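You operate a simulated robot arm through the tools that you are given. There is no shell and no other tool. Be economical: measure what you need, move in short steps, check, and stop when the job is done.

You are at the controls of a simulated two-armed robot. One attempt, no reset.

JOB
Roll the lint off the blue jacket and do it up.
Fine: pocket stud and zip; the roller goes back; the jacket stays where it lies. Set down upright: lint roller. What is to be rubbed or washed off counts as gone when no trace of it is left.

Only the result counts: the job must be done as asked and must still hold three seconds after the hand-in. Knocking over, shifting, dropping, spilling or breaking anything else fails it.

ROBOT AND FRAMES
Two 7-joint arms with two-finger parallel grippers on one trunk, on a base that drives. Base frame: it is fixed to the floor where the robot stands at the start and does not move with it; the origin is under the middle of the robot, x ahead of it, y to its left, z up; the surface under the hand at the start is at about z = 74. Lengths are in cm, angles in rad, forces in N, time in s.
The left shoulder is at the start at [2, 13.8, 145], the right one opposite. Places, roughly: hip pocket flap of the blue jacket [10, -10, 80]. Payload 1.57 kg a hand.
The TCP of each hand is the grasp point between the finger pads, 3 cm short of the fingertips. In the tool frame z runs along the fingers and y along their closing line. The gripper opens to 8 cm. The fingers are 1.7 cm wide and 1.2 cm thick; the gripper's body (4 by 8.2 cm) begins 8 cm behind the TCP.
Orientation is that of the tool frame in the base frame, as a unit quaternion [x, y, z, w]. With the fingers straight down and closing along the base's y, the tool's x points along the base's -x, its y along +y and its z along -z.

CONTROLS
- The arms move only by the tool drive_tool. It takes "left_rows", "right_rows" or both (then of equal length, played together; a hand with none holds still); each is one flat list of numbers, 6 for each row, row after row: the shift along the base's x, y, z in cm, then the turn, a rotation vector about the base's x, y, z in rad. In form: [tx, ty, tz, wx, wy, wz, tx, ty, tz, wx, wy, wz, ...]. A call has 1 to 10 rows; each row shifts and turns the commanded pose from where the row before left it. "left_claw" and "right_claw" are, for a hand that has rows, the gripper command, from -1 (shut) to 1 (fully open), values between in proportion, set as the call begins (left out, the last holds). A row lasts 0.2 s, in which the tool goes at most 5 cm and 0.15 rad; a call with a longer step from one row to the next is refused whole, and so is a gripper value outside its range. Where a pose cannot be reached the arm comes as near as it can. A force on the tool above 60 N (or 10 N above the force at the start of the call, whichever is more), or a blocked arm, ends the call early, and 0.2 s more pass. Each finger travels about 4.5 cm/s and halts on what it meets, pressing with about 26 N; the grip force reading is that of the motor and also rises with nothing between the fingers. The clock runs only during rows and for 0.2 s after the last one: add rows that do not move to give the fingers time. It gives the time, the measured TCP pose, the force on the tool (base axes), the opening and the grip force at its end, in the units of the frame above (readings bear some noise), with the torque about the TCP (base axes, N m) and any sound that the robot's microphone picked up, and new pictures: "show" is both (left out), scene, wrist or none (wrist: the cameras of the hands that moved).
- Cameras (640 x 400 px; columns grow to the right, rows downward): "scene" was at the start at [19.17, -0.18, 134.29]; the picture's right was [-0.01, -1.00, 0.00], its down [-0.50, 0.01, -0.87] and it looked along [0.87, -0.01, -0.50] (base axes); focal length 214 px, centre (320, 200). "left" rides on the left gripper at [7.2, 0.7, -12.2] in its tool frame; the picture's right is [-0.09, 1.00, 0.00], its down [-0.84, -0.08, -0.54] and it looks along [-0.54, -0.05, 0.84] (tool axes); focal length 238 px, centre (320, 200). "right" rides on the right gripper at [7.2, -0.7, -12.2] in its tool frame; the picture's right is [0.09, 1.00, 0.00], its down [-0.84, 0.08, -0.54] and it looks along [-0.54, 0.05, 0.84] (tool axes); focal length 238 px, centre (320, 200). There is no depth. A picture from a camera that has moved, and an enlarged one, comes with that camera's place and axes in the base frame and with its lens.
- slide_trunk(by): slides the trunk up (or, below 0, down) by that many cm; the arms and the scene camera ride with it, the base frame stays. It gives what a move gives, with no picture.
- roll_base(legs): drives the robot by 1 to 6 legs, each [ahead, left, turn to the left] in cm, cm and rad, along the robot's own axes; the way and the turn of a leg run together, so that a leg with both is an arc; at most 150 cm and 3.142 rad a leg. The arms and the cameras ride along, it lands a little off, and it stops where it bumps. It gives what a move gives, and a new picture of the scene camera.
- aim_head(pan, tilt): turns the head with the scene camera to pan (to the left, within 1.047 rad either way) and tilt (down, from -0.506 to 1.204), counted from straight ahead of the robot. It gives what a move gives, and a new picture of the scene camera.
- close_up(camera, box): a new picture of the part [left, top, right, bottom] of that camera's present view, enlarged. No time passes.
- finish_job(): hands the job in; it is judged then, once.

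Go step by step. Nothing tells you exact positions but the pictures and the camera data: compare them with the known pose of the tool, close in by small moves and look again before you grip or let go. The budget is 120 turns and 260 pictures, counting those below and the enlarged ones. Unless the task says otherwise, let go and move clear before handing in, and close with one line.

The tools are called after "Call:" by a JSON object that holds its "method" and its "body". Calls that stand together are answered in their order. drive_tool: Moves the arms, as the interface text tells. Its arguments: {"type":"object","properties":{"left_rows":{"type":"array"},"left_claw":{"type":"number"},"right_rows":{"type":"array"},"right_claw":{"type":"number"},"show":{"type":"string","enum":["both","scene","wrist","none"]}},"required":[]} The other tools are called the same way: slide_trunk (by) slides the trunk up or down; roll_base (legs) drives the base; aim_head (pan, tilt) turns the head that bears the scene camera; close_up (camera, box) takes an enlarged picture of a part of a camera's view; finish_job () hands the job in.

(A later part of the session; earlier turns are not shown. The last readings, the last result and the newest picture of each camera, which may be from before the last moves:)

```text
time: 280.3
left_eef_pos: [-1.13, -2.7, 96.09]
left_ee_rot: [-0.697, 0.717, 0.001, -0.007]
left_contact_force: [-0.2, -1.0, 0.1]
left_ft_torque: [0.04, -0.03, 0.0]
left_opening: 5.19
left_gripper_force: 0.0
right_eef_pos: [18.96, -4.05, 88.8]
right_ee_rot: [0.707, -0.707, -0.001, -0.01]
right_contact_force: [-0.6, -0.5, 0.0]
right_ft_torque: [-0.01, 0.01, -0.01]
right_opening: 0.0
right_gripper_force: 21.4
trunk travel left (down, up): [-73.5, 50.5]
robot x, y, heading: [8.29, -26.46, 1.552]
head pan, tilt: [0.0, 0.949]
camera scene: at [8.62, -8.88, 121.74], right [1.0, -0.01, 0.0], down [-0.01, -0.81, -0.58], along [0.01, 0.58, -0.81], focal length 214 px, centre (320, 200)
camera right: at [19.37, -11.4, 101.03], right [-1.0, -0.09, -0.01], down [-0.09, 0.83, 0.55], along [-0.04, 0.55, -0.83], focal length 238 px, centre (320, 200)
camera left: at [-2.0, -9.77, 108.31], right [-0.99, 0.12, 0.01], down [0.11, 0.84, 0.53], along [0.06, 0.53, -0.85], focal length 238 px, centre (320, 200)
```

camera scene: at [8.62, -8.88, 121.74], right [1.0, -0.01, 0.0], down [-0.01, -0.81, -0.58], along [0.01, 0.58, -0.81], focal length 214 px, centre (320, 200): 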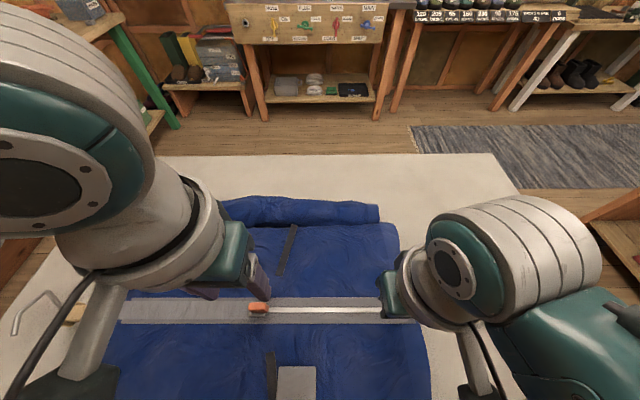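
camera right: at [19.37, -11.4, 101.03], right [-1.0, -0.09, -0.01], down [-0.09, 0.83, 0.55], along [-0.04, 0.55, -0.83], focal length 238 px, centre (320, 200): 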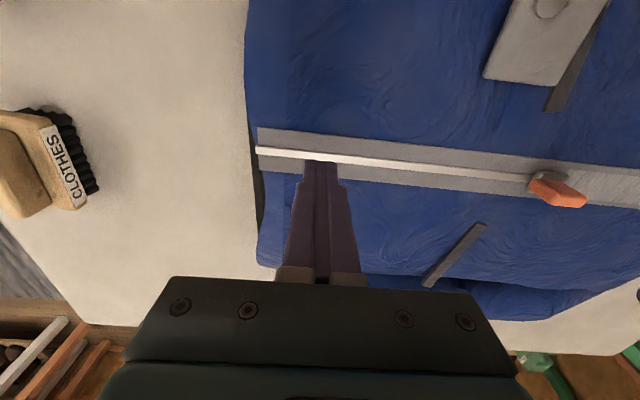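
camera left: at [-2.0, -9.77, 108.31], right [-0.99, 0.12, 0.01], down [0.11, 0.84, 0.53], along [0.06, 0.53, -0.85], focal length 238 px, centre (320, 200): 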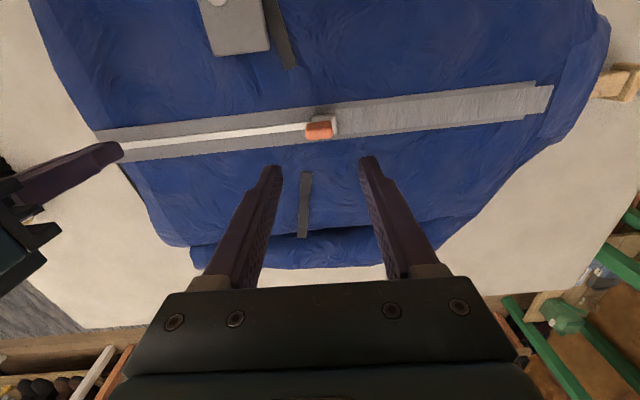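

Positions look right. I'll shift the right fist onto plain cloth beside the zip, and lower the left hand astride the tab.

Call:
{"method": "drive_tool", "body": {"left_rows": [-0.2, -0.4, -2, 0, 0, 0, 0, 0, -3, 0, 0, 0, 0, 0, -3, 0, 0, 0, 0, 0, -1.5, 0, 0, 0, 0, 0, -0.6, 0, 0, 0, 0, 0, 0, 0, 0, 0], "right_rows": [0, -1.5, 0, 0, 0, 0, 0, -2, -1, 0, 0, 0, 0, 0, -1.5, 0, 0, 0, 0, 0, -0.8, 0, 0, 0, 0, 0, -0.5, 0, 0, 0, 0, 0, 0, 0, 0, 0], "show": "wrist"}}

Call:
{"method": "close_up", "body": {"camera": "left", "box": [220, 80, 420, 240]}}

```text
time: 281.7
left_eef_pos: [-1.35, -3.21, 85.85]
left_ee_rot: [-0.697, 0.717, 0.001, -0.008]
left_contact_force: [-0.3, 0.0, 0.7]
left_ft_torque: [-0.02, 0.01, -0.02]
left_opening: 5.22
left_gripper_force: 0.1
right_eef_pos: [18.98, -7.52, 84.95]
right_ee_rot: [0.707, -0.707, 0.0, -0.008]
right_contact_force: [-0.5, -0.4, 0.1]
right_ft_torque: [0.0, -0.01, 0.02]
right_opening: 0.0
right_gripper_force: 21.2
trunk travel left (down, up): [-73.5, 50.5]
robot x, y, heading: [8.22, -26.24, 1.561]
head pan, tilt: [0.0, 0.949]
camera right: at [19.43, -14.85, 97.18], right [-1.0, -0.09, -0.01], down [-0.09, 0.83, 0.55], along [-0.04, 0.55, -0.83], focal length 238 px, centre (320, 200)
camera left: at [-2.1, -10.24, 98.19], right [-0.99, 0.12, 0.01], down [0.11, 0.84, 0.53], along [0.05, 0.53, -0.85], focal length 238 px, centre (320, 200)
```

right: 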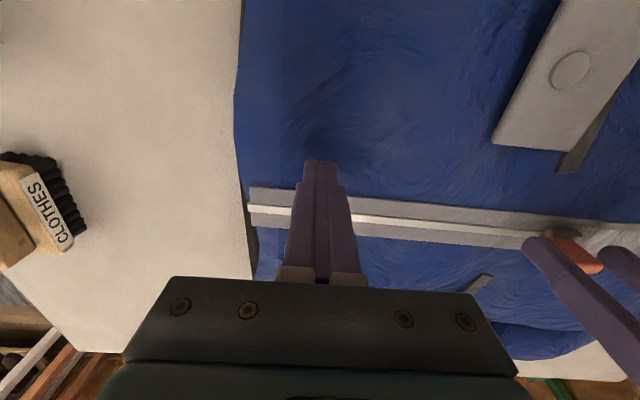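
left: 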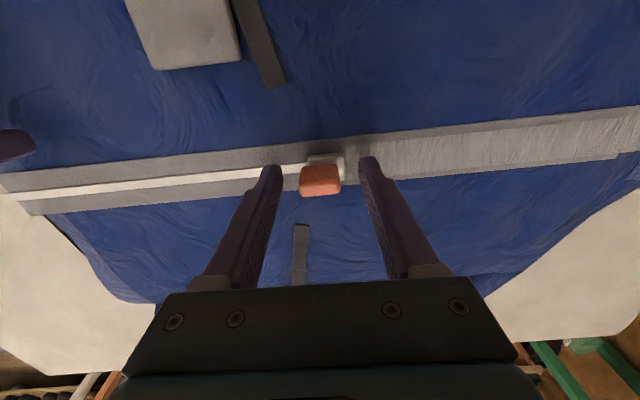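

```text
2.50 times, centred on (320, 160) of left
camera zoom: at [-2.1, -10.24, 98.19], right [-0.99, 0.12, 0.01], down [0.11, 0.84, 0.53], along [0.05, 0.53, -0.85], focal length 596 px, centre (320, 300)
```

zoom: 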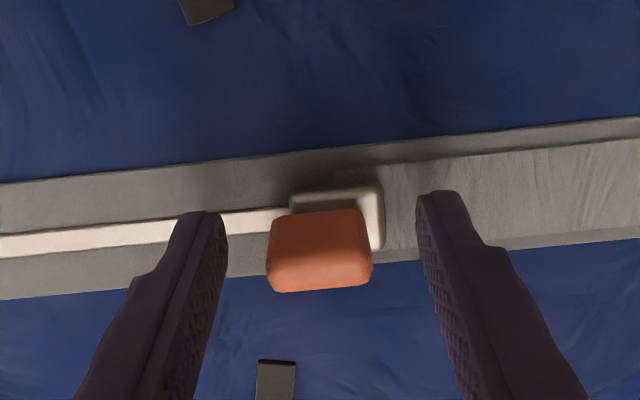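

Call:
{"method": "drive_tool", "body": {"left_rows": [0, 0, -0.4, 0, 0, 0, 0, 0, 0, 0, 0, 0, 0, 0, 0, 0, 0, 0, 0, 0, 0, 0, 0, 0, 0, 0, 0, 0, 0, 0], "left_claw": -1, "right_rows": [0, 0, -0.5, 0, 0, 0, 0, 0, -0.4, 0, 0, 0, 0, 0, -0.3, 0, 0, 0, 0, 0, -0.3, 0, 0, 0, 0, 0, -0.2, 0, 0, 0], "show": "none"}}

```text
time: 282.6
left_eef_pos: [-1.21, -3.28, 85.56]
left_ee_rot: [-0.698, 0.716, 0.0, -0.007]
left_contact_force: [-1.5, -4.5, 12.0]
left_ft_torque: [0.5, -0.54, 0.21]
left_opening: 2.7
left_gripper_force: 25.8
right_eef_pos: [18.9, -7.44, 84.09]
right_ee_rot: [-0.707, 0.707, -0.001, 0.009]
right_contact_force: [4.5, -7.9, 31.1]
right_ft_torque: [-0.53, -0.02, 0.05]
right_opening: 0.0
right_gripper_force: 21.4
trunk travel left (down, up): [-73.5, 50.5]
robot x, y, heading: [8.61, -25.93, 1.555]
head pan, tilt: [0.0, 0.949]
stopped in row 4 (right hand): the force on the tool passed its limit at 70 N (the readings are from after the stop); the commanded pose is now the measured one
```

Tab gripped, right fist pressing about 31 N. Pulling the tab slowly toward the collar.

Call:
{"method": "drive_tool", "body": {"left_rows": [-0.3, 0, 0, 0, 0, 0, -0.6, 0, 0, 0, 0, 0, -1, 0, 0, 0, 0, 0, -1, 0, 0, 0, 0, 0, -0.8, 0, 0, 0, 0, 0, -0.3, 0, 0, 0, 0, 0, 0, 0, 0, 0, 0, 0], "show": "both"}}

Call:
{"method": "close_up", "body": {"camera": "right", "box": [0, 0, 640, 400]}}

```text
time: 283.6
left_eef_pos: [-3.92, -3.13, 85.59]
left_ee_rot: [-0.698, 0.716, 0.002, -0.004]
left_contact_force: [-1.4, -4.2, 11.2]
left_ft_torque: [0.46, -0.49, 0.2]
left_opening: 2.68
left_gripper_force: 26.0
right_eef_pos: [18.93, -7.41, 84.01]
right_ee_rot: [0.708, -0.706, -0.001, -0.008]
right_contact_force: [5.5, -9.7, 40.7]
right_ft_torque: [-0.59, -0.06, 0.15]
right_opening: 0.01
right_gripper_force: 21.0
trunk travel left (down, up): [-73.5, 50.5]
robot x, y, heading: [8.42, -26.08, 1.558]
head pan, tilt: [0.0, 0.949]
stopped in row 5 (right hand): the force on the tool passed its limit at 65 N (the readings are from after the stop); the commanded pose is now the measured one
camera scene: at [8.76, -8.96, 121.71], right [1.0, -0.01, 0.0], down [-0.01, -0.81, -0.58], along [0.01, 0.58, -0.81], focal length 214 px, centre (320, 200)
camera left: at [-4.63, -10.27, 97.73], right [-0.99, 0.12, 0.01], down [0.1, 0.84, 0.54], along [0.06, 0.53, -0.84], focal length 238 px, centre (320, 200)
```

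scene: 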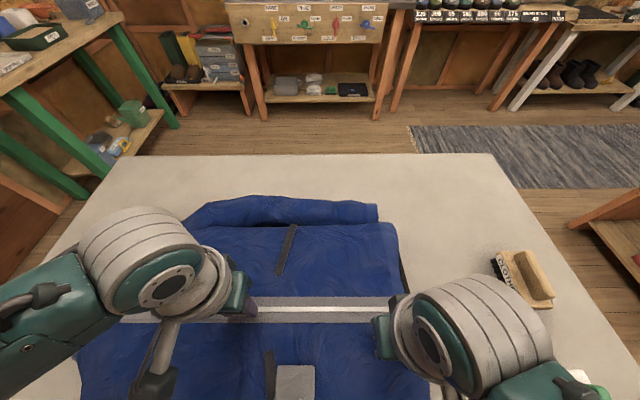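
left: 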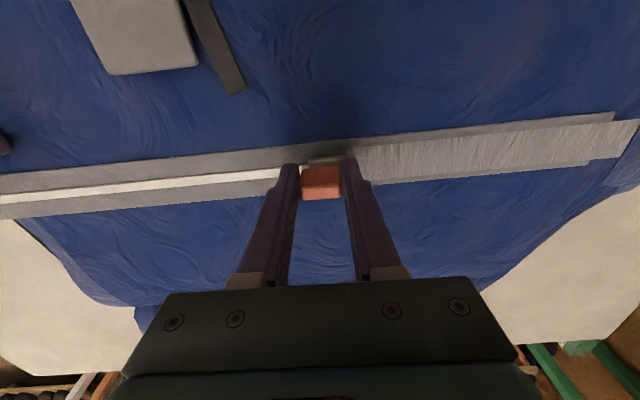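

```text
1.00 times, centred on (320, 200) of right (not enlarged: the box is as wide or as high as the picture)
camera zoom: at [19.47, -14.78, 96.22], right [-1.0, -0.09, -0.01], down [-0.09, 0.83, 0.55], along [-0.04, 0.55, -0.83], focal length 238 px, centre (320, 200)
```

zoom: 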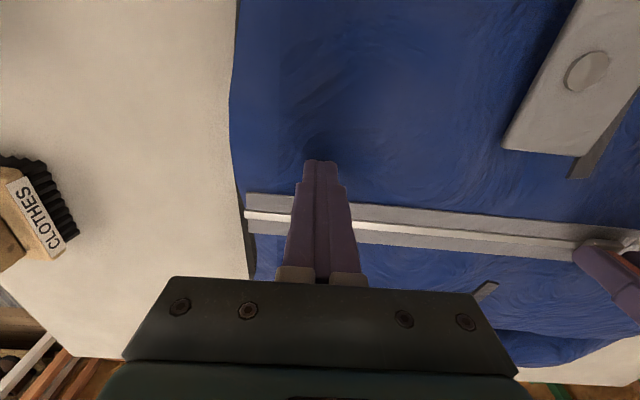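

The zip advances and the jacket stays put. I'll ease the right fist slightly to avoid trips and go on.

Call:
{"method": "drive_tool", "body": {"left_rows": [0, 0, 0.05, 0, 0, 0, -0.5, 0, 0.05, 0, 0, 0, -0.8, 0, 0, 0, 0, 0, -1, 0, 0, 0, 0, 0, -1, 0, 0, 0, 0, 0, -1, 0, 0, 0, 0, 0, -1, 0, 0, 0, 0, 0, -0.7, 0, 0, 0, 0, 0, -0.3, 0, 0, 0, 0, 0], "right_rows": [0, 0, 0.15, 0, 0, 0, 0, 0, 0, 0, 0, 0, 0, 0, 0, 0, 0, 0, 0, 0, 0, 0, 0, 0, 0, 0, 0, 0, 0, 0, 0, 0, 0, 0, 0, 0, 0, 0, 0, 0, 0, 0, 0, 0, 0, 0, 0, 0, 0, 0, 0, 0, 0, 0], "show": "wrist"}}

```text
time: 285.6
left_eef_pos: [-10.31, -3.12, 85.47]
left_ee_rot: [-0.699, 0.715, 0.002, -0.007]
left_contact_force: [0.2, 0.0, -0.8]
left_ft_torque: [-0.09, -0.63, 0.18]
left_opening: 2.73
left_gripper_force: 25.0
right_eef_pos: [18.79, -7.41, 83.95]
right_ee_rot: [0.708, -0.707, -0.001, -0.007]
right_contact_force: [0.3, 0.4, -0.3]
right_ft_torque: [-0.03, 0.01, 0.02]
right_opening: 0.0
right_gripper_force: 21.7
trunk travel left (down, up): [-73.5, 50.5]
robot x, y, heading: [8.26, -26.18, 1.555]
head pan, tilt: [0.0, 0.949]
camera right: at [19.32, -14.75, 96.29], right [-1.0, -0.09, -0.01], down [-0.08, 0.83, 0.55], along [-0.04, 0.55, -0.83], focal length 238 px, centre (320, 200)
camera left: at [-11.18, -10.18, 97.75], right [-0.99, 0.12, 0.01], down [0.11, 0.84, 0.54], along [0.05, 0.53, -0.84], focal length 238 px, centre (320, 200)
```

right: 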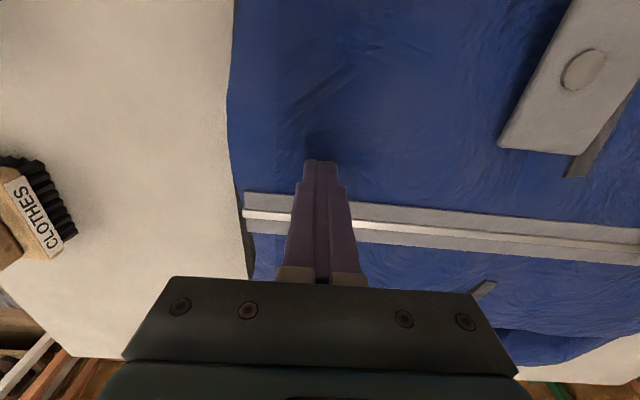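
left: 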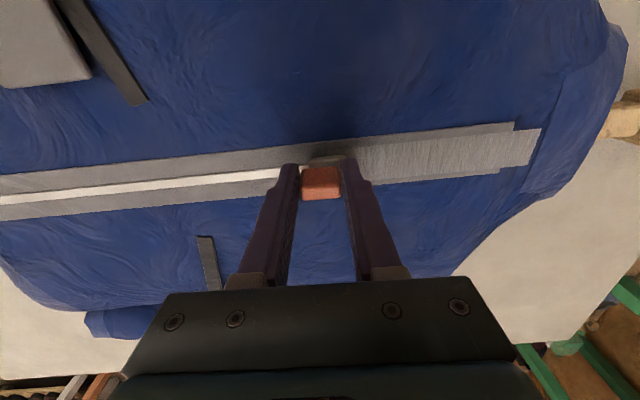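

Call:
{"method": "drive_tool", "body": {"left_rows": [0, 0, 0, 0, 0, 0, 0, 0, 0, 0, 0, 0, -0.5, 0, 0, 0, 0, 0, -0.8, 0, 0, 0, 0, 0, -1, 0, 0, 0, 0, 0, -1, 0, 0, 0, 0, 0, -0.8, 0, 0, 0, 0, 0, -0.5, 0, 0, 0, 0, 0, 0, 0, 0, 0, 0, 0], "right_rows": [0, 0, -0.2, 0, 0, 0, 0, 0, -0.1, 0, 0, 0, 0, 0, 0, 0, 0, 0, 0, 0, 0, 0, 0, 0, 0, 0, 0, 0, 0, 0, 0, 0, 0, 0, 0, 0, 0, 0, 0, 0, 0, 0, 0, 0, 0, 0, 0, 0, 0, 0, 0, 0, 0, 0], "show": "wrist"}}

```text
time: 286.3
left_eef_pos: [-10.43, -3.07, 85.45]
left_ee_rot: [-0.698, 0.716, 0.001, -0.005]
left_contact_force: [-1.6, 0.3, 0.7]
left_ft_torque: [0.42, -0.66, 0.21]
left_opening: 2.71
left_gripper_force: 25.5
right_eef_pos: [18.79, -7.36, 84.02]
right_ee_rot: [0.708, -0.707, -0.001, -0.006]
right_contact_force: [5.0, -9.3, 39.6]
right_ft_torque: [-0.62, -0.07, 0.0]
right_opening: 0.02
right_gripper_force: 21.4
trunk travel left (down, up): [-73.5, 50.5]
robot x, y, heading: [8.29, -26.25, 1.557]
head pan, tilt: [0.0, 0.949]
stopped in row 3 (right hand): the force on the tool passed its limit at 62 N (the readings are from after the stop); the commanded pose is now the measured one
camera right: at [19.34, -14.73, 96.23], right [-1.0, -0.09, -0.01], down [-0.08, 0.83, 0.55], along [-0.04, 0.55, -0.84], focal length 238 px, centre (320, 200)
camera left: at [-11.18, -10.2, 97.73], right [-0.99, 0.12, 0.01], down [0.1, 0.84, 0.54], along [0.06, 0.53, -0.84], focal length 238 px, centre (320, 200)
```

right: 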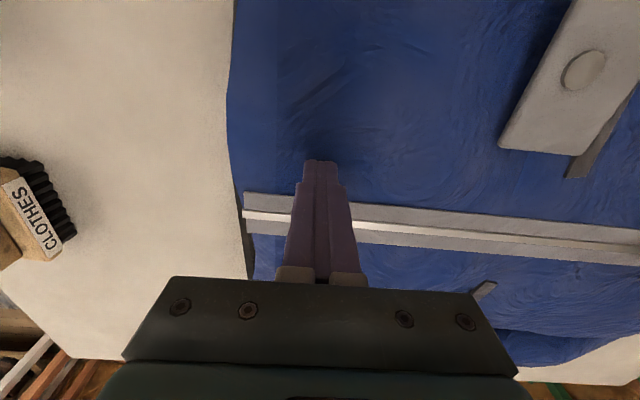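
left: 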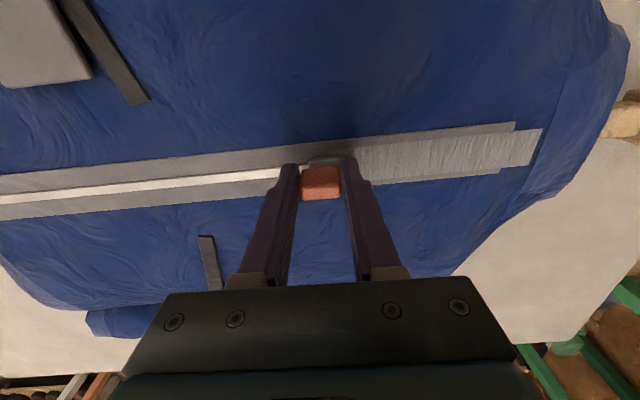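

Call:
{"method": "drive_tool", "body": {"left_rows": [0, 0, 0, 0, 0, 0, -0.5, 0, 0, 0, 0, 0, -0.8, 0, 0, 0, 0, 0, -1, 0, 0, 0, 0, 0, -1, 0, 0, 0, 0, 0, -0.8, 0, 0, 0, 0, 0, -0.5, 0, 0, 0, 0, 0, 0, 0, 0, 0, 0, 0], "right_rows": [0, 0, 0.06, 0, 0, 0, 0, 0, 0, 0, 0, 0, 0, 0, 0, 0, 0, 0, 0, 0, 0, 0, 0, 0, 0, 0, 0, 0, 0, 0, 0, 0, 0, 0, 0, 0, 0, 0, 0, 0, 0, 0, 0, 0, 0, 0, 0, 0], "show": "wrist"}}

```text
time: 288.1
left_eef_pos: [-14.98, -3.06, 85.58]
left_ee_rot: [-0.697, 0.717, 0.002, -0.004]
left_contact_force: [1.9, 7.6, -3.8]
left_ft_torque: [0.39, -0.64, 0.24]
left_opening: 2.67
left_gripper_force: 26.2
right_eef_pos: [18.67, -7.47, 84.08]
right_ee_rot: [0.708, -0.707, -0.001, -0.006]
right_contact_force: [3.1, -14.3, 52.6]
right_ft_torque: [-0.83, -0.02, 0.09]
right_opening: 0.01
right_gripper_force: 21.6
trunk travel left (down, up): [-73.5, 50.5]
robot x, y, heading: [8.46, -26.21, 1.552]
head pan, tilt: [0.0, 0.949]
camera right: at [19.34, -14.71, 96.23], right [-1.0, -0.09, -0.01], down [-0.08, 0.83, 0.55], along [-0.05, 0.55, -0.84], focal length 238 px, centre (320, 200)
camera left: at [-15.76, -10.18, 97.73], right [-0.99, 0.12, 0.01], down [0.1, 0.84, 0.54], along [0.06, 0.54, -0.84], focal length 238 px, centre (320, 200)
```

right: 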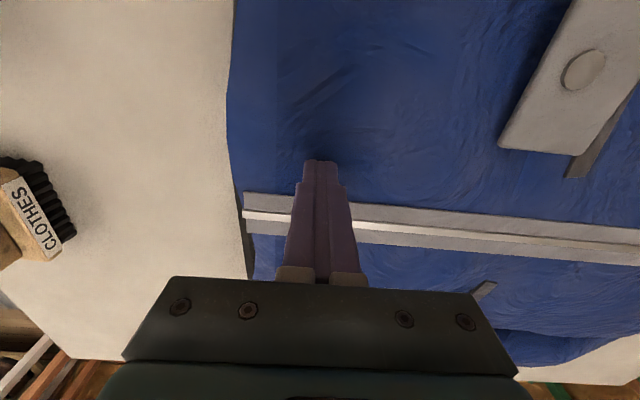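
left: 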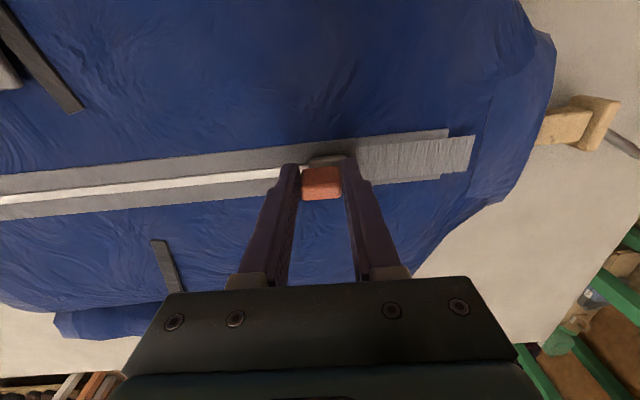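

The jacket isn't moving. Continuing; about 8–9 cm remain.

Call:
{"method": "drive_tool", "body": {"left_rows": [0, 0, 0, 0, 0, 0, -0.5, 0, 0, 0, 0, 0, -0.8, 0, 0, 0, 0, 0, -1, 0, 0, 0, 0, 0, -0.8, 0, 0, 0, 0, 0, -0.4, 0, 0, 0, 0, 0, 0, 0, 0, 0, 0, 0], "right_rows": [0, 0, 0.08, 0, 0, 0, 0, 0, 0, 0, 0, 0, 0, 0, 0, 0, 0, 0, 0, 0, 0, 0, 0, 0, 0, 0, 0, 0, 0, 0, 0, 0, 0, 0, 0, 0, 0, 0, 0, 0, 0, 0], "show": "wrist"}}

```text
time: 289.7
left_eef_pos: [-18.55, -3.05, 85.43]
left_ee_rot: [-0.698, 0.716, 0.002, -0.006]
left_contact_force: [0.4, -0.5, 20.1]
left_ft_torque: [0.23, -0.65, 0.23]
left_opening: 2.71
left_gripper_force: 26.0
right_eef_pos: [18.73, -7.44, 83.98]
right_ee_rot: [0.707, -0.707, -0.001, -0.006]
right_contact_force: [9.6, -8.7, 22.8]
right_ft_torque: [-0.43, -0.24, 0.06]
right_opening: 0.0
right_gripper_force: 21.0
trunk travel left (down, up): [-73.5, 50.5]
robot x, y, heading: [8.05, -25.77, 1.555]
head pan, tilt: [0.0, 0.949]
camera right: at [19.31, -14.72, 96.23], right [-1.0, -0.09, -0.01], down [-0.08, 0.83, 0.55], along [-0.04, 0.55, -0.83], focal length 238 px, centre (320, 200)
camera left: at [-19.31, -10.13, 97.69], right [-0.99, 0.12, 0.01], down [0.1, 0.84, 0.54], along [0.06, 0.53, -0.84], focal length 238 px, centre (320, 200)
```

right: 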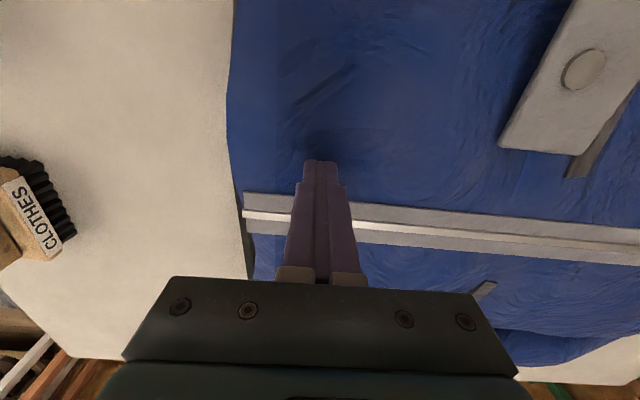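
left: 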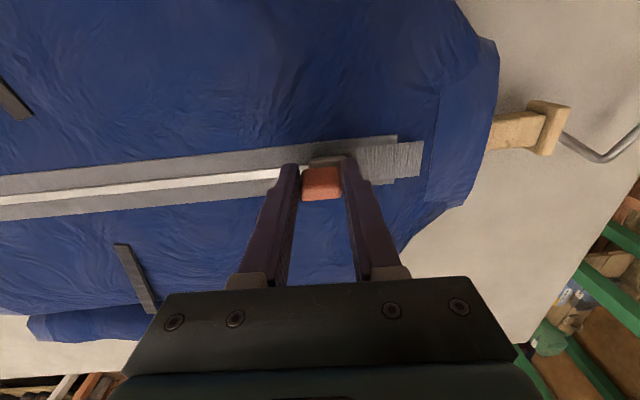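

Call:
{"method": "drive_tool", "body": {"left_rows": [0, 0, 0.05, 0, 0, 0, -0.4, 0, 0, 0, 0, 0, -0.6, 0, 0, 0, 0, 0, -0.7, 0, 0, 0, 0, 0, -0.6, 0, 0, 0, 0, 0, -0.4, 0, 0, 0, 0, 0, 0, 0, 0, 0, 0, 0], "right_rows": [0, 0, -0.03, 0, 0, 0, 0, 0, 0, 0, 0, 0, 0, 0, 0, 0, 0, 0, 0, 0, 0, 0, 0, 0, 0, 0, 0, 0, 0, 0, 0, 0, 0, 0, 0, 0, 0, 0, 0, 0, 0, 0], "show": "wrist"}}

```text
time: 291.3
left_eef_pos: [-21.19, -3.15, 85.61]
left_ee_rot: [-0.698, 0.716, 0.001, -0.006]
left_contact_force: [0.9, 3.5, -1.1]
left_ft_torque: [0.13, -0.67, 0.23]
left_opening: 2.68
left_gripper_force: 25.8
right_eef_pos: [18.71, -7.43, 84.0]
right_ee_rot: [0.707, -0.707, -0.002, -0.007]
right_contact_force: [2.8, -8.3, 34.1]
right_ft_torque: [-0.5, -0.02, 0.2]
right_opening: 0.0
right_gripper_force: 21.3
trunk travel left (down, up): [-73.5, 50.5]
robot x, y, heading: [8.18, -26.33, 1.556]
head pan, tilt: [0.0, 0.949]
camera right: at [19.31, -14.74, 96.23], right [-1.0, -0.09, -0.01], down [-0.08, 0.83, 0.55], along [-0.05, 0.55, -0.83], focal length 238 px, centre (320, 200)
camera left: at [-21.98, -10.17, 97.8], right [-0.99, 0.12, 0.01], down [0.1, 0.84, 0.54], along [0.06, 0.53, -0.84], focal length 238 px, centre (320, 200)
```

right: 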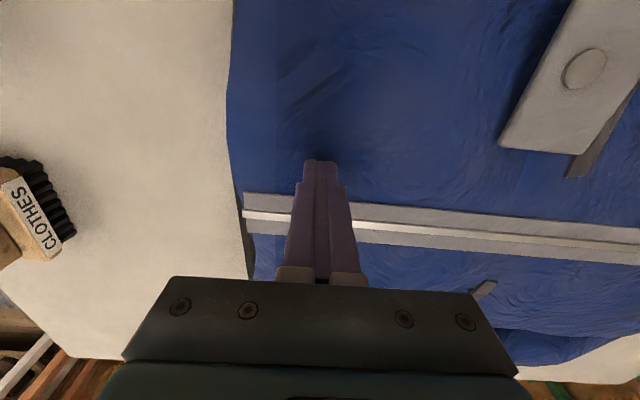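
left: 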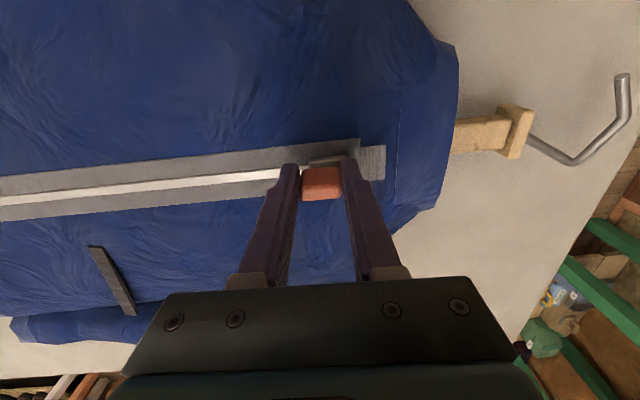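

Nearly at the tape's end. Small further pulls until it stops.

Call:
{"method": "drive_tool", "body": {"left_rows": [-0.3, 0, 0, 0, 0, 0, -0.4, 0, 0, 0, 0, 0, -0.4, 0, 0, 0, 0, 0, -0.3, 0, 0, 0, 0, 0, 0, 0, 0, 0, 0, 0], "show": "both"}}

Call:
{"method": "close_up", "body": {"camera": "left", "box": [260, 100, 420, 220]}}

Call:
{"method": "close_up", "body": {"camera": "right", "box": [0, 0, 640, 400]}}

```text
time: 292.5
left_eef_pos: [-22.62, -3.14, 85.51]
left_ee_rot: [-0.698, 0.716, 0.002, -0.005]
left_contact_force: [5.1, 0.6, -0.2]
left_ft_torque: [0.09, -0.75, 0.17]
left_opening: 2.67
left_gripper_force: 26.3
right_eef_pos: [18.82, -7.52, 84.02]
right_ee_rot: [0.707, -0.707, -0.002, -0.006]
right_contact_force: [-2.1, -5.2, 31.9]
right_ft_torque: [-0.42, 0.13, -0.1]
right_opening: 0.0
right_gripper_force: 21.4
trunk travel left (down, up): [-73.5, 50.5]
robot x, y, heading: [8.18, -26.37, 1.558]
head pan, tilt: [0.0, 0.949]
camera scene: at [8.79, -8.92, 121.73], right [1.0, -0.01, 0.0], down [-0.01, -0.81, -0.58], along [0.01, 0.58, -0.81], focal length 214 px, centre (320, 200)
camera left: at [-23.34, -10.18, 97.74], right [-0.99, 0.12, 0.01], down [0.1, 0.84, 0.54], along [0.06, 0.53, -0.84], focal length 238 px, centre (320, 200)
```

scene: 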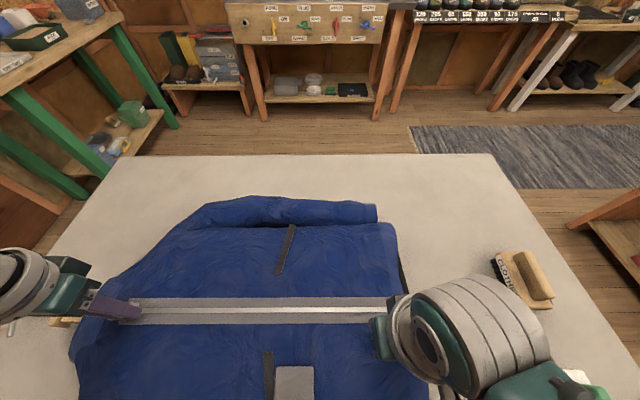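
left: 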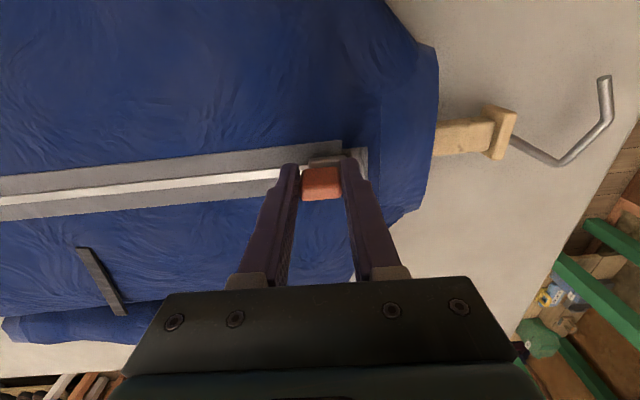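

```text
3.33 times, centred on (340, 160) of left
camera zoom: at [-23.34, -10.18, 97.74], right [-0.99, 0.12, 0.01], down [0.1, 0.84, 0.54], along [0.06, 0.53, -0.84], focal length 794 px, centre (253, 333)
```

zoom: 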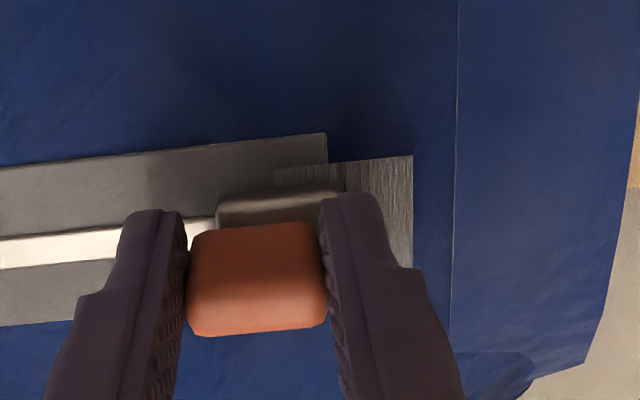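

```text
1.00 times, centred on (320, 200) of right (not enlarged: the box is as wide or as high as the picture)
camera zoom: at [19.31, -14.73, 96.22], right [-1.0, -0.09, -0.01], down [-0.08, 0.83, 0.55], along [-0.05, 0.55, -0.83], focal length 238 px, centre (320, 200)
```

zoom: 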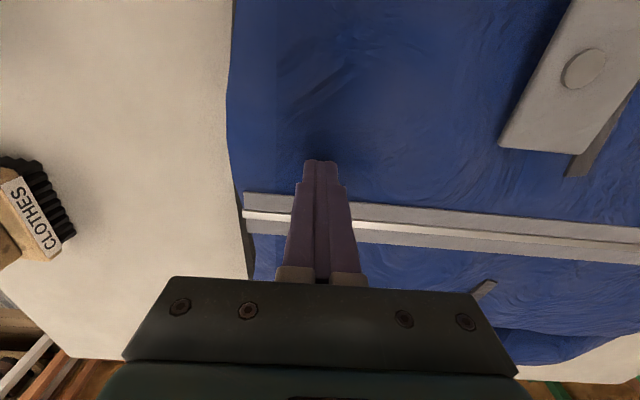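

Call:
{"method": "drive_tool", "body": {"left_rows": [-0.3, 0, 0, 0, 0, 0, -0.3, 0, 0, 0, 0, 0, -0.3, 0, 0, 0, 0, 0, 0, 0, 0, 0, 0, 0], "show": "wrist"}}

Call:
{"method": "close_up", "body": {"camera": "left", "box": [260, 100, 420, 220]}}

Call:
{"method": "close_up", "body": {"camera": "right", "box": [0, 0, 640, 400]}}

```text
time: 293.5
left_eef_pos: [-23.23, -3.03, 85.43]
left_ee_rot: [-0.698, 0.716, 0.0, -0.004]
left_contact_force: [19.8, -1.4, 0.2]
left_ft_torque: [-0.36, -0.55, 0.0]
left_opening: 2.71
left_gripper_force: 26.1
right_eef_pos: [18.65, -7.41, 84.0]
right_ee_rot: [0.708, -0.706, -0.003, -0.007]
right_contact_force: [-11.3, 1.5, 15.4]
right_ft_torque: [-0.1, 0.36, -0.11]
right_opening: 0.0
right_gripper_force: 21.1
trunk travel left (down, up): [-73.5, 50.5]
robot x, y, heading: [7.73, -26.35, 1.559]
head pan, tilt: [0.0, 0.949]
camera left: at [-24.14, -10.17, 97.72], right [-0.99, 0.12, 0.0], down [0.1, 0.84, 0.54], along [0.06, 0.53, -0.84], focal length 238 px, centre (320, 200)
```

left: 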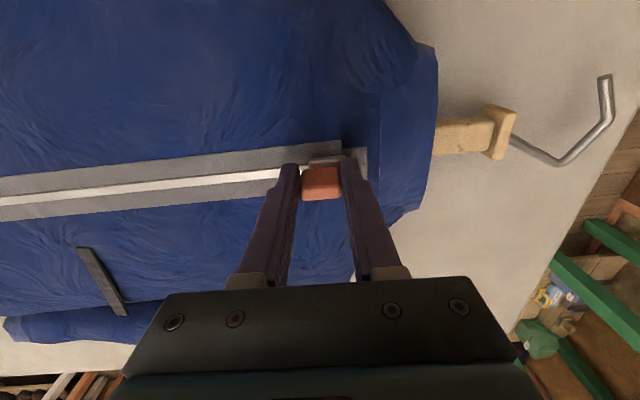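

```text
3.33 times, centred on (340, 160) of left
camera zoom: at [-24.14, -10.17, 97.72], right [-0.99, 0.12, 0.0], down [0.1, 0.84, 0.54], along [0.06, 0.53, -0.84], focal length 794 px, centre (253, 333)
```

zoom: 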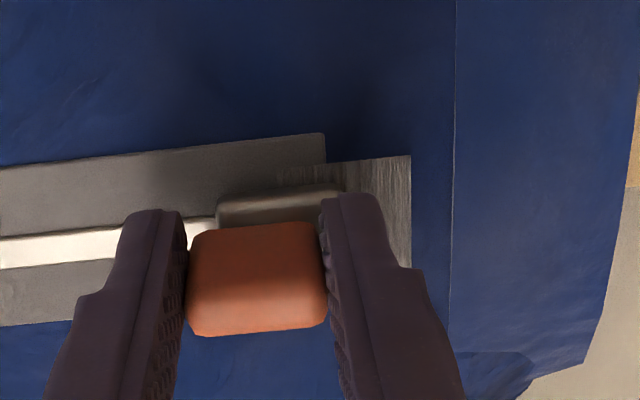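

```text
1.00 times, centred on (320, 200) of right (not enlarged: the box is as wide or as high as the picture)
camera zoom: at [19.29, -14.67, 96.22], right [-1.0, -0.09, -0.01], down [-0.08, 0.83, 0.55], along [-0.05, 0.55, -0.83], focal length 238 px, centre (320, 200)
```

zoom: 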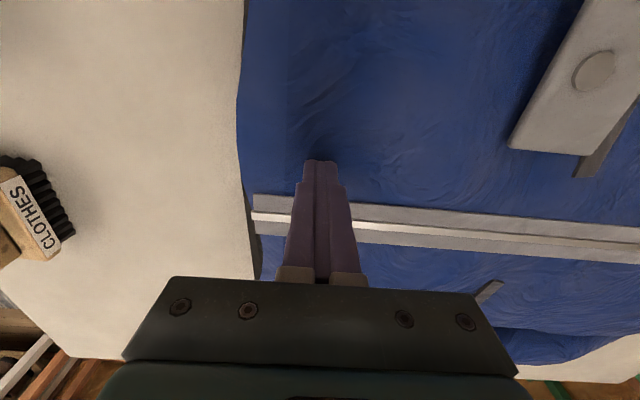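

The slider has hit its end stop (20 N, and the jacket just began to follow), so the zip is fully closed. Releasing both hands and going round for the final push-back.

Call:
{"method": "drive_tool", "body": {"left_rows": [0.2, 0, 0, 0, 0, 0, 0, 0, 0, 0, 0, 0, 0, 0, 0, 0, 0, 0, 0, 0, 1, 0, 0, 0, 0, 0, 3, 0, 0, 0, 0, 0, 4, 0, 0, 0, 0, 0, 4, 0, 0, 0, 0, 0, 2, 0, 0, 0], "left_claw": 0.4, "right_rows": [0, 0, 0, 0, 0, 0, 0, 0, 1, 0, 0, 0, 0, 0, 3, 0, 0, 0, 0, 0, 4, 0, 0, 0, 0, 0, 3, 0, 0, 0, 0, 0, 0, 0, 0, 0, 0, 0, 0, 0, 0, 0, 0, 0, 0, 0, 0, 0], "show": "none"}}

Call:
{"method": "slide_trunk", "body": {"by": 9}}

Call:
{"method": "roll_base", "body": {"legs": [[-53, 0, 0], [0, 93, 0], [0, 0, -1.557], [0, 78, 0], [35, 0, 0]]}}

Call:
{"method": "close_up", "body": {"camera": "scene", "box": [220, 130, 440, 400]}}

```text
time: 295.3
left_eef_pos: [-23.5, -3.15, 99.94]
left_ee_rot: [-0.698, 0.716, 0.002, -0.006]
left_contact_force: [-0.5, 0.8, 0.1]
left_ft_torque: [-0.01, 0.01, -0.01]
left_opening: 5.64
left_gripper_force: 0.0
right_eef_pos: [18.37, -7.32, 94.95]
right_ee_rot: [0.708, -0.706, -0.002, -0.006]
right_contact_force: [-0.1, -1.1, -0.1]
right_ft_torque: [0.02, -0.01, 0.01]
right_opening: 0.0
right_gripper_force: 21.1
trunk travel left (down, up): [-73.5, 50.5]
robot x, y, heading: [8.19, -26.15, 1.555]
head pan, tilt: [0.0, 0.949]
```

```text
time: 296.6
left_eef_pos: [-23.46, -3.12, 108.83]
left_ee_rot: [-0.698, 0.716, 0.003, -0.006]
left_contact_force: [-0.1, -0.3, -0.5]
left_ft_torque: [0.01, -0.01, -0.01]
left_opening: 5.6
left_gripper_force: 0.1
right_eef_pos: [18.45, -7.34, 103.98]
right_ee_rot: [0.708, -0.706, -0.002, -0.005]
right_contact_force: [0.4, 0.1, 0.1]
right_ft_torque: [0.01, -0.03, 0.01]
right_opening: 0.0
right_gripper_force: 21.2
trunk travel left (down, up): [-82.5, 41.5]
robot x, y, heading: [8.32, -25.96, 1.555]
head pan, tilt: [0.0, 0.949]
```

```text
time: 313.5
left_eef_pos: [-25.08, 31.77, 108.83]
left_ee_rot: [0.015, 1.0, 0.006, -0.003]
left_contact_force: [-1.6, -0.5, 0.3]
left_ft_torque: [-0.02, -0.01, 0.02]
left_opening: 5.59
left_gripper_force: 0.2
right_eef_pos: [-29.49, -10.3, 104.01]
right_ee_rot: [0.001, 1.0, -0.003, 0.006]
right_contact_force: [-0.7, 0.3, 1.5]
right_ft_torque: [0.0, 0.03, -0.02]
right_opening: 0.0
right_gripper_force: 21.1
trunk travel left (down, up): [-82.5, 41.5]
robot x, y, heading: [-48.24, 0.16, -0.019]
head pan, tilt: [0.0, 0.949]
camera scene: at [-30.82, -0.31, 130.73], right [-0.02, -1.0, 0.0], down [-0.81, 0.02, -0.58], along [0.58, -0.01, -0.81], focal length 214 px, centre (320, 200)
```

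scene: 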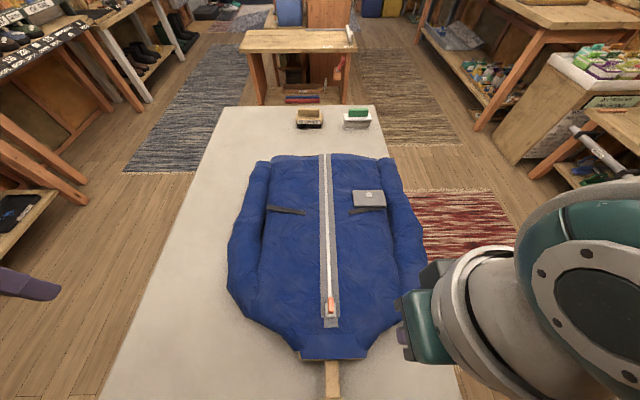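

```text
1.48 times, centred on (330, 265) of scene
camera zoom: at [-30.82, -0.31, 130.73], right [-0.02, -1.0, 0.0], down [-0.81, 0.02, -0.58], along [0.58, -0.01, -0.81], focal length 318 px, centre (305, 104)
```

zoom: 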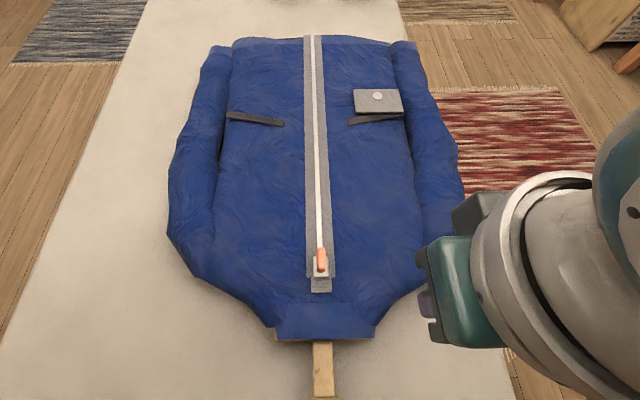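

The zip is closed to the top. The jacket needs +2.6 cm to be back at its original place (tape end −26.3 → −23.7). Setting up the left hand astride the stick again.

Call:
{"method": "roll_base", "body": {"legs": [[-8, -9, 0.019]]}}

Call:
{"method": "drive_tool", "body": {"left_rows": [0, -3, 0, 0, 0, 0, -0.5, -4, 0, 0, 0, 0, -0.5, -4, 0, 0, 0, 0, -0.5, -4, 0, 0, 0, 0, -0.5, -4, 0, 0, 0, 0, 0, -4, 0, 0, 0, 0, 0, -2.3, 0, 0, 0, 0, 0, 0, 0, 0, 0, 0], "right_rows": [0, -2, 0, 0, 0, 0, 0, -3, 0, 0, 0, 0, 0, -3, 0, 0, 0, 0, 0, 0, 0, 0, 0, 0, 0, 0, 0, 0, 0, 0, 0, 0, 0, 0, 0, 0, 0, 0, 0, 0, 0, 0, 0, 0, 0, 0, 0, 0], "left_claw": 1, "show": "none"}}

Call:
{"method": "slide_trunk", "body": {"by": -13}}

Call:
{"method": "close_up", "body": {"camera": "left", "box": [0, 0, 640, 400]}}

```text
time: 314.8
left_eef_pos: [-33.44, 23.25, 108.8]
left_ee_rot: [0.007, 1.0, 0.006, -0.002]
left_contact_force: [0.5, -0.5, 0.5]
left_ft_torque: [0.01, 0.02, -0.03]
left_opening: 5.59
left_gripper_force: 0.0
right_eef_pos: [-37.13, -18.78, 103.8]
right_ee_rot: [-0.006, 1.0, -0.002, 0.006]
right_contact_force: [-0.5, 0.5, -0.1]
right_ft_torque: [-0.04, 0.0, -0.03]
right_opening: 0.0
right_gripper_force: 21.0
trunk travel left (down, up): [-82.5, 41.5]
robot x, y, heading: [-56.16, -8.88, -0.003]
head pan, tilt: [0.0, 0.949]
camera scene: at [-38.66, -8.92, 130.73], right [0.0, -1.0, 0.0], down [-0.81, 0.0, -0.58], along [0.58, 0.0, -0.81], focal length 214 px, centre (320, 200)
```

scene: 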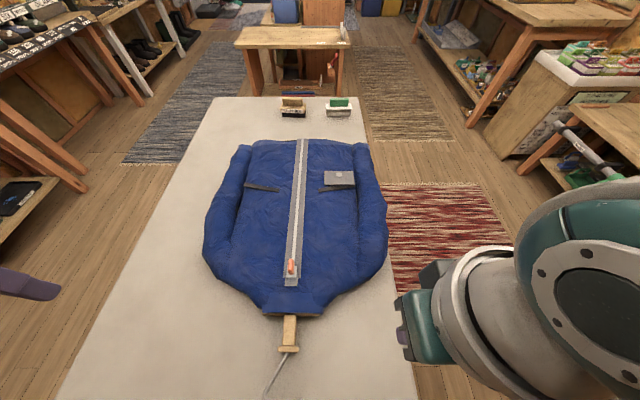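

```text
time: 316.6
left_eef_pos: [-35.43, -2.15, 108.82]
left_ee_rot: [0.006, 1.0, 0.007, -0.002]
left_contact_force: [0.5, 0.2, -0.5]
left_ft_torque: [0.03, -0.01, 0.0]
left_opening: 7.99
left_gripper_force: 0.0
right_eef_pos: [-37.19, -26.93, 103.97]
right_ee_rot: [-0.007, 1.0, -0.002, 0.006]
right_contact_force: [0.0, 0.1, 0.2]
right_ft_torque: [-0.04, 0.02, -0.01]
right_opening: 0.0
right_gripper_force: 21.8
trunk travel left (down, up): [-82.5, 41.5]
robot x, y, heading: [-56.03, -8.93, 0.001]
head pan, tilt: [0.0, 0.949]
```

```text
time: 318.1
left_eef_pos: [-35.45, -2.23, 95.73]
left_ee_rot: [0.007, 1.0, 0.006, -0.002]
left_contact_force: [0.8, 1.2, 0.5]
left_ft_torque: [-0.01, -0.02, -0.01]
left_opening: 8.0
left_gripper_force: 0.0
right_eef_pos: [-37.3, -26.86, 91.03]
right_ee_rot: [-0.007, 1.0, -0.002, 0.007]
right_contact_force: [0.2, -0.2, 0.2]
right_ft_torque: [-0.01, -0.01, 0.01]
right_opening: 0.0
right_gripper_force: 21.2
trunk travel left (down, up): [-69.5, 54.5]
robot x, y, heading: [-56.22, -8.93, -0.002]
head pan, tilt: [0.0, 0.949]
```

```text
1.00 times, centred on (320, 200) of left (not enlarged: the box is as wide or as high as the picture)
camera zoom: at [-42.59, -1.58, 107.96], right [0.11, 0.99, 0.01], down [0.84, -0.1, 0.54], along [0.53, -0.05, -0.84], focal length 238 px, centre (320, 200)
```

zoom: 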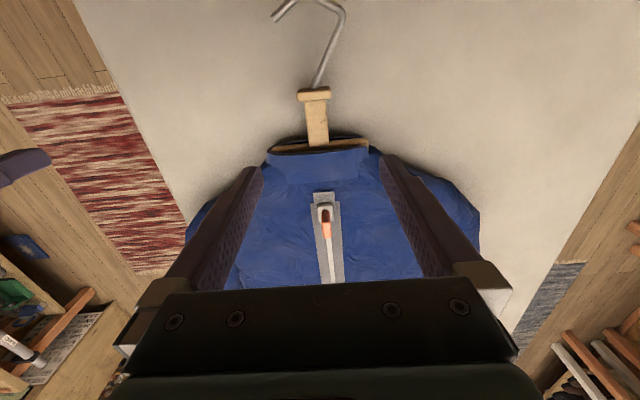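

Call:
{"method": "drive_tool", "body": {"left_rows": [-0.8, -0.3, -1, 0, 0, 0, 0, 0, -3, 0, 0, 0, 0, 0, -3, 0, 0, 0, 0, 0, -3, 0, 0, 0, 0, 0, -3, 0, 0, 0, 0, 0, -2, 0, 0, 0, 0, 0, -1.2, 0, 0, 0, 0, 0, 0, 0, 0, 0], "show": "wrist"}}

Call:
{"method": "drive_tool", "body": {"left_rows": [0.5, 0, 0, 0, 0, 0, 1, 0, 0, 0, 0, 0, 1, 0, 0, 0, 0, 0, 1, 0, 0, 0, 0, 0, 1, 0, 0, 0, 0, 0, 0.5, 0, 0, 0, 0, 0, 0, 0, 0, 0, 0, 0], "show": "wrist"}}

```text
time: 319.9
left_eef_pos: [-36.12, -2.46, 79.51]
left_ee_rot: [0.007, 1.0, 0.006, -0.002]
left_contact_force: [-0.2, 0.3, 0.3]
left_ft_torque: [0.0, -0.03, 0.0]
left_opening: 8.0
left_gripper_force: 0.0
right_eef_pos: [-37.17, -26.9, 90.97]
right_ee_rot: [-0.006, 1.0, -0.003, 0.006]
right_contact_force: [-0.1, -0.1, -0.2]
right_ft_torque: [0.01, 0.01, -0.02]
right_opening: 0.0
right_gripper_force: 21.4
trunk travel left (down, up): [-69.5, 54.5]
robot x, y, heading: [-56.12, -8.76, -0.008]
head pan, tilt: [0.0, 0.949]
camera left: at [-43.4, -1.85, 91.73], right [0.11, 0.99, 0.01], down [0.84, -0.1, 0.54], along [0.53, -0.05, -0.84], focal length 238 px, centre (320, 200)
```

left: 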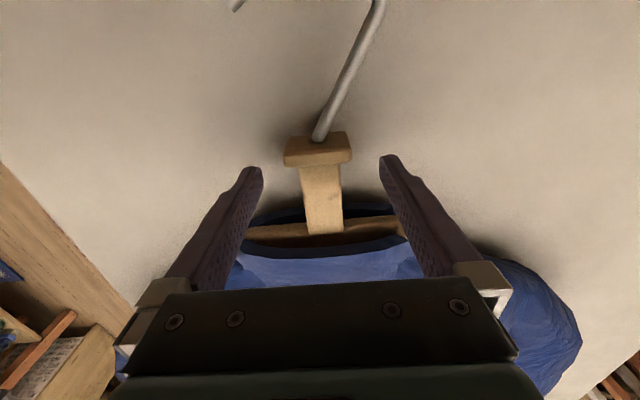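

```text
time: 321.6
left_eef_pos: [-31.23, -2.64, 79.59]
left_ee_rot: [0.007, 1.0, 0.006, -0.002]
left_contact_force: [-2.5, 1.3, -0.1]
left_ft_torque: [-0.02, -0.07, 0.18]
left_opening: 8.01
left_gripper_force: 0.0
right_eef_pos: [-37.28, -26.92, 90.89]
right_ee_rot: [-0.008, 1.0, -0.002, 0.006]
right_contact_force: [0.6, 0.5, 0.8]
right_ft_torque: [-0.01, 0.0, 0.01]
right_opening: 0.0
right_gripper_force: 21.1
trunk travel left (down, up): [-69.5, 54.5]
robot x, y, heading: [-56.09, -9.17, -0.004]
head pan, tilt: [0.0, 0.949]
camera left: at [-38.4, -1.9, 91.7], right [0.11, 0.99, 0.01], down [0.84, -0.09, 0.54], along [0.53, -0.05, -0.84], focal length 238 px, centre (320, 200)
```

left: 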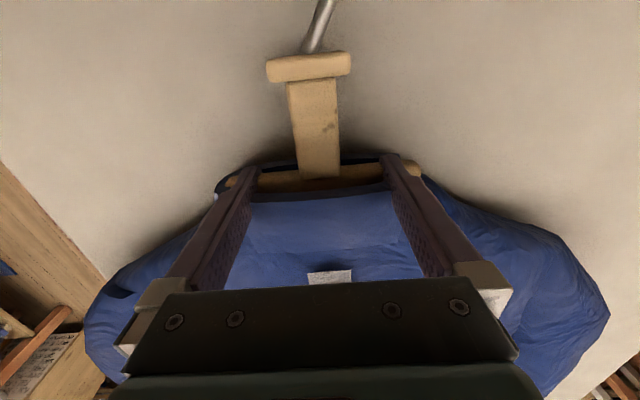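

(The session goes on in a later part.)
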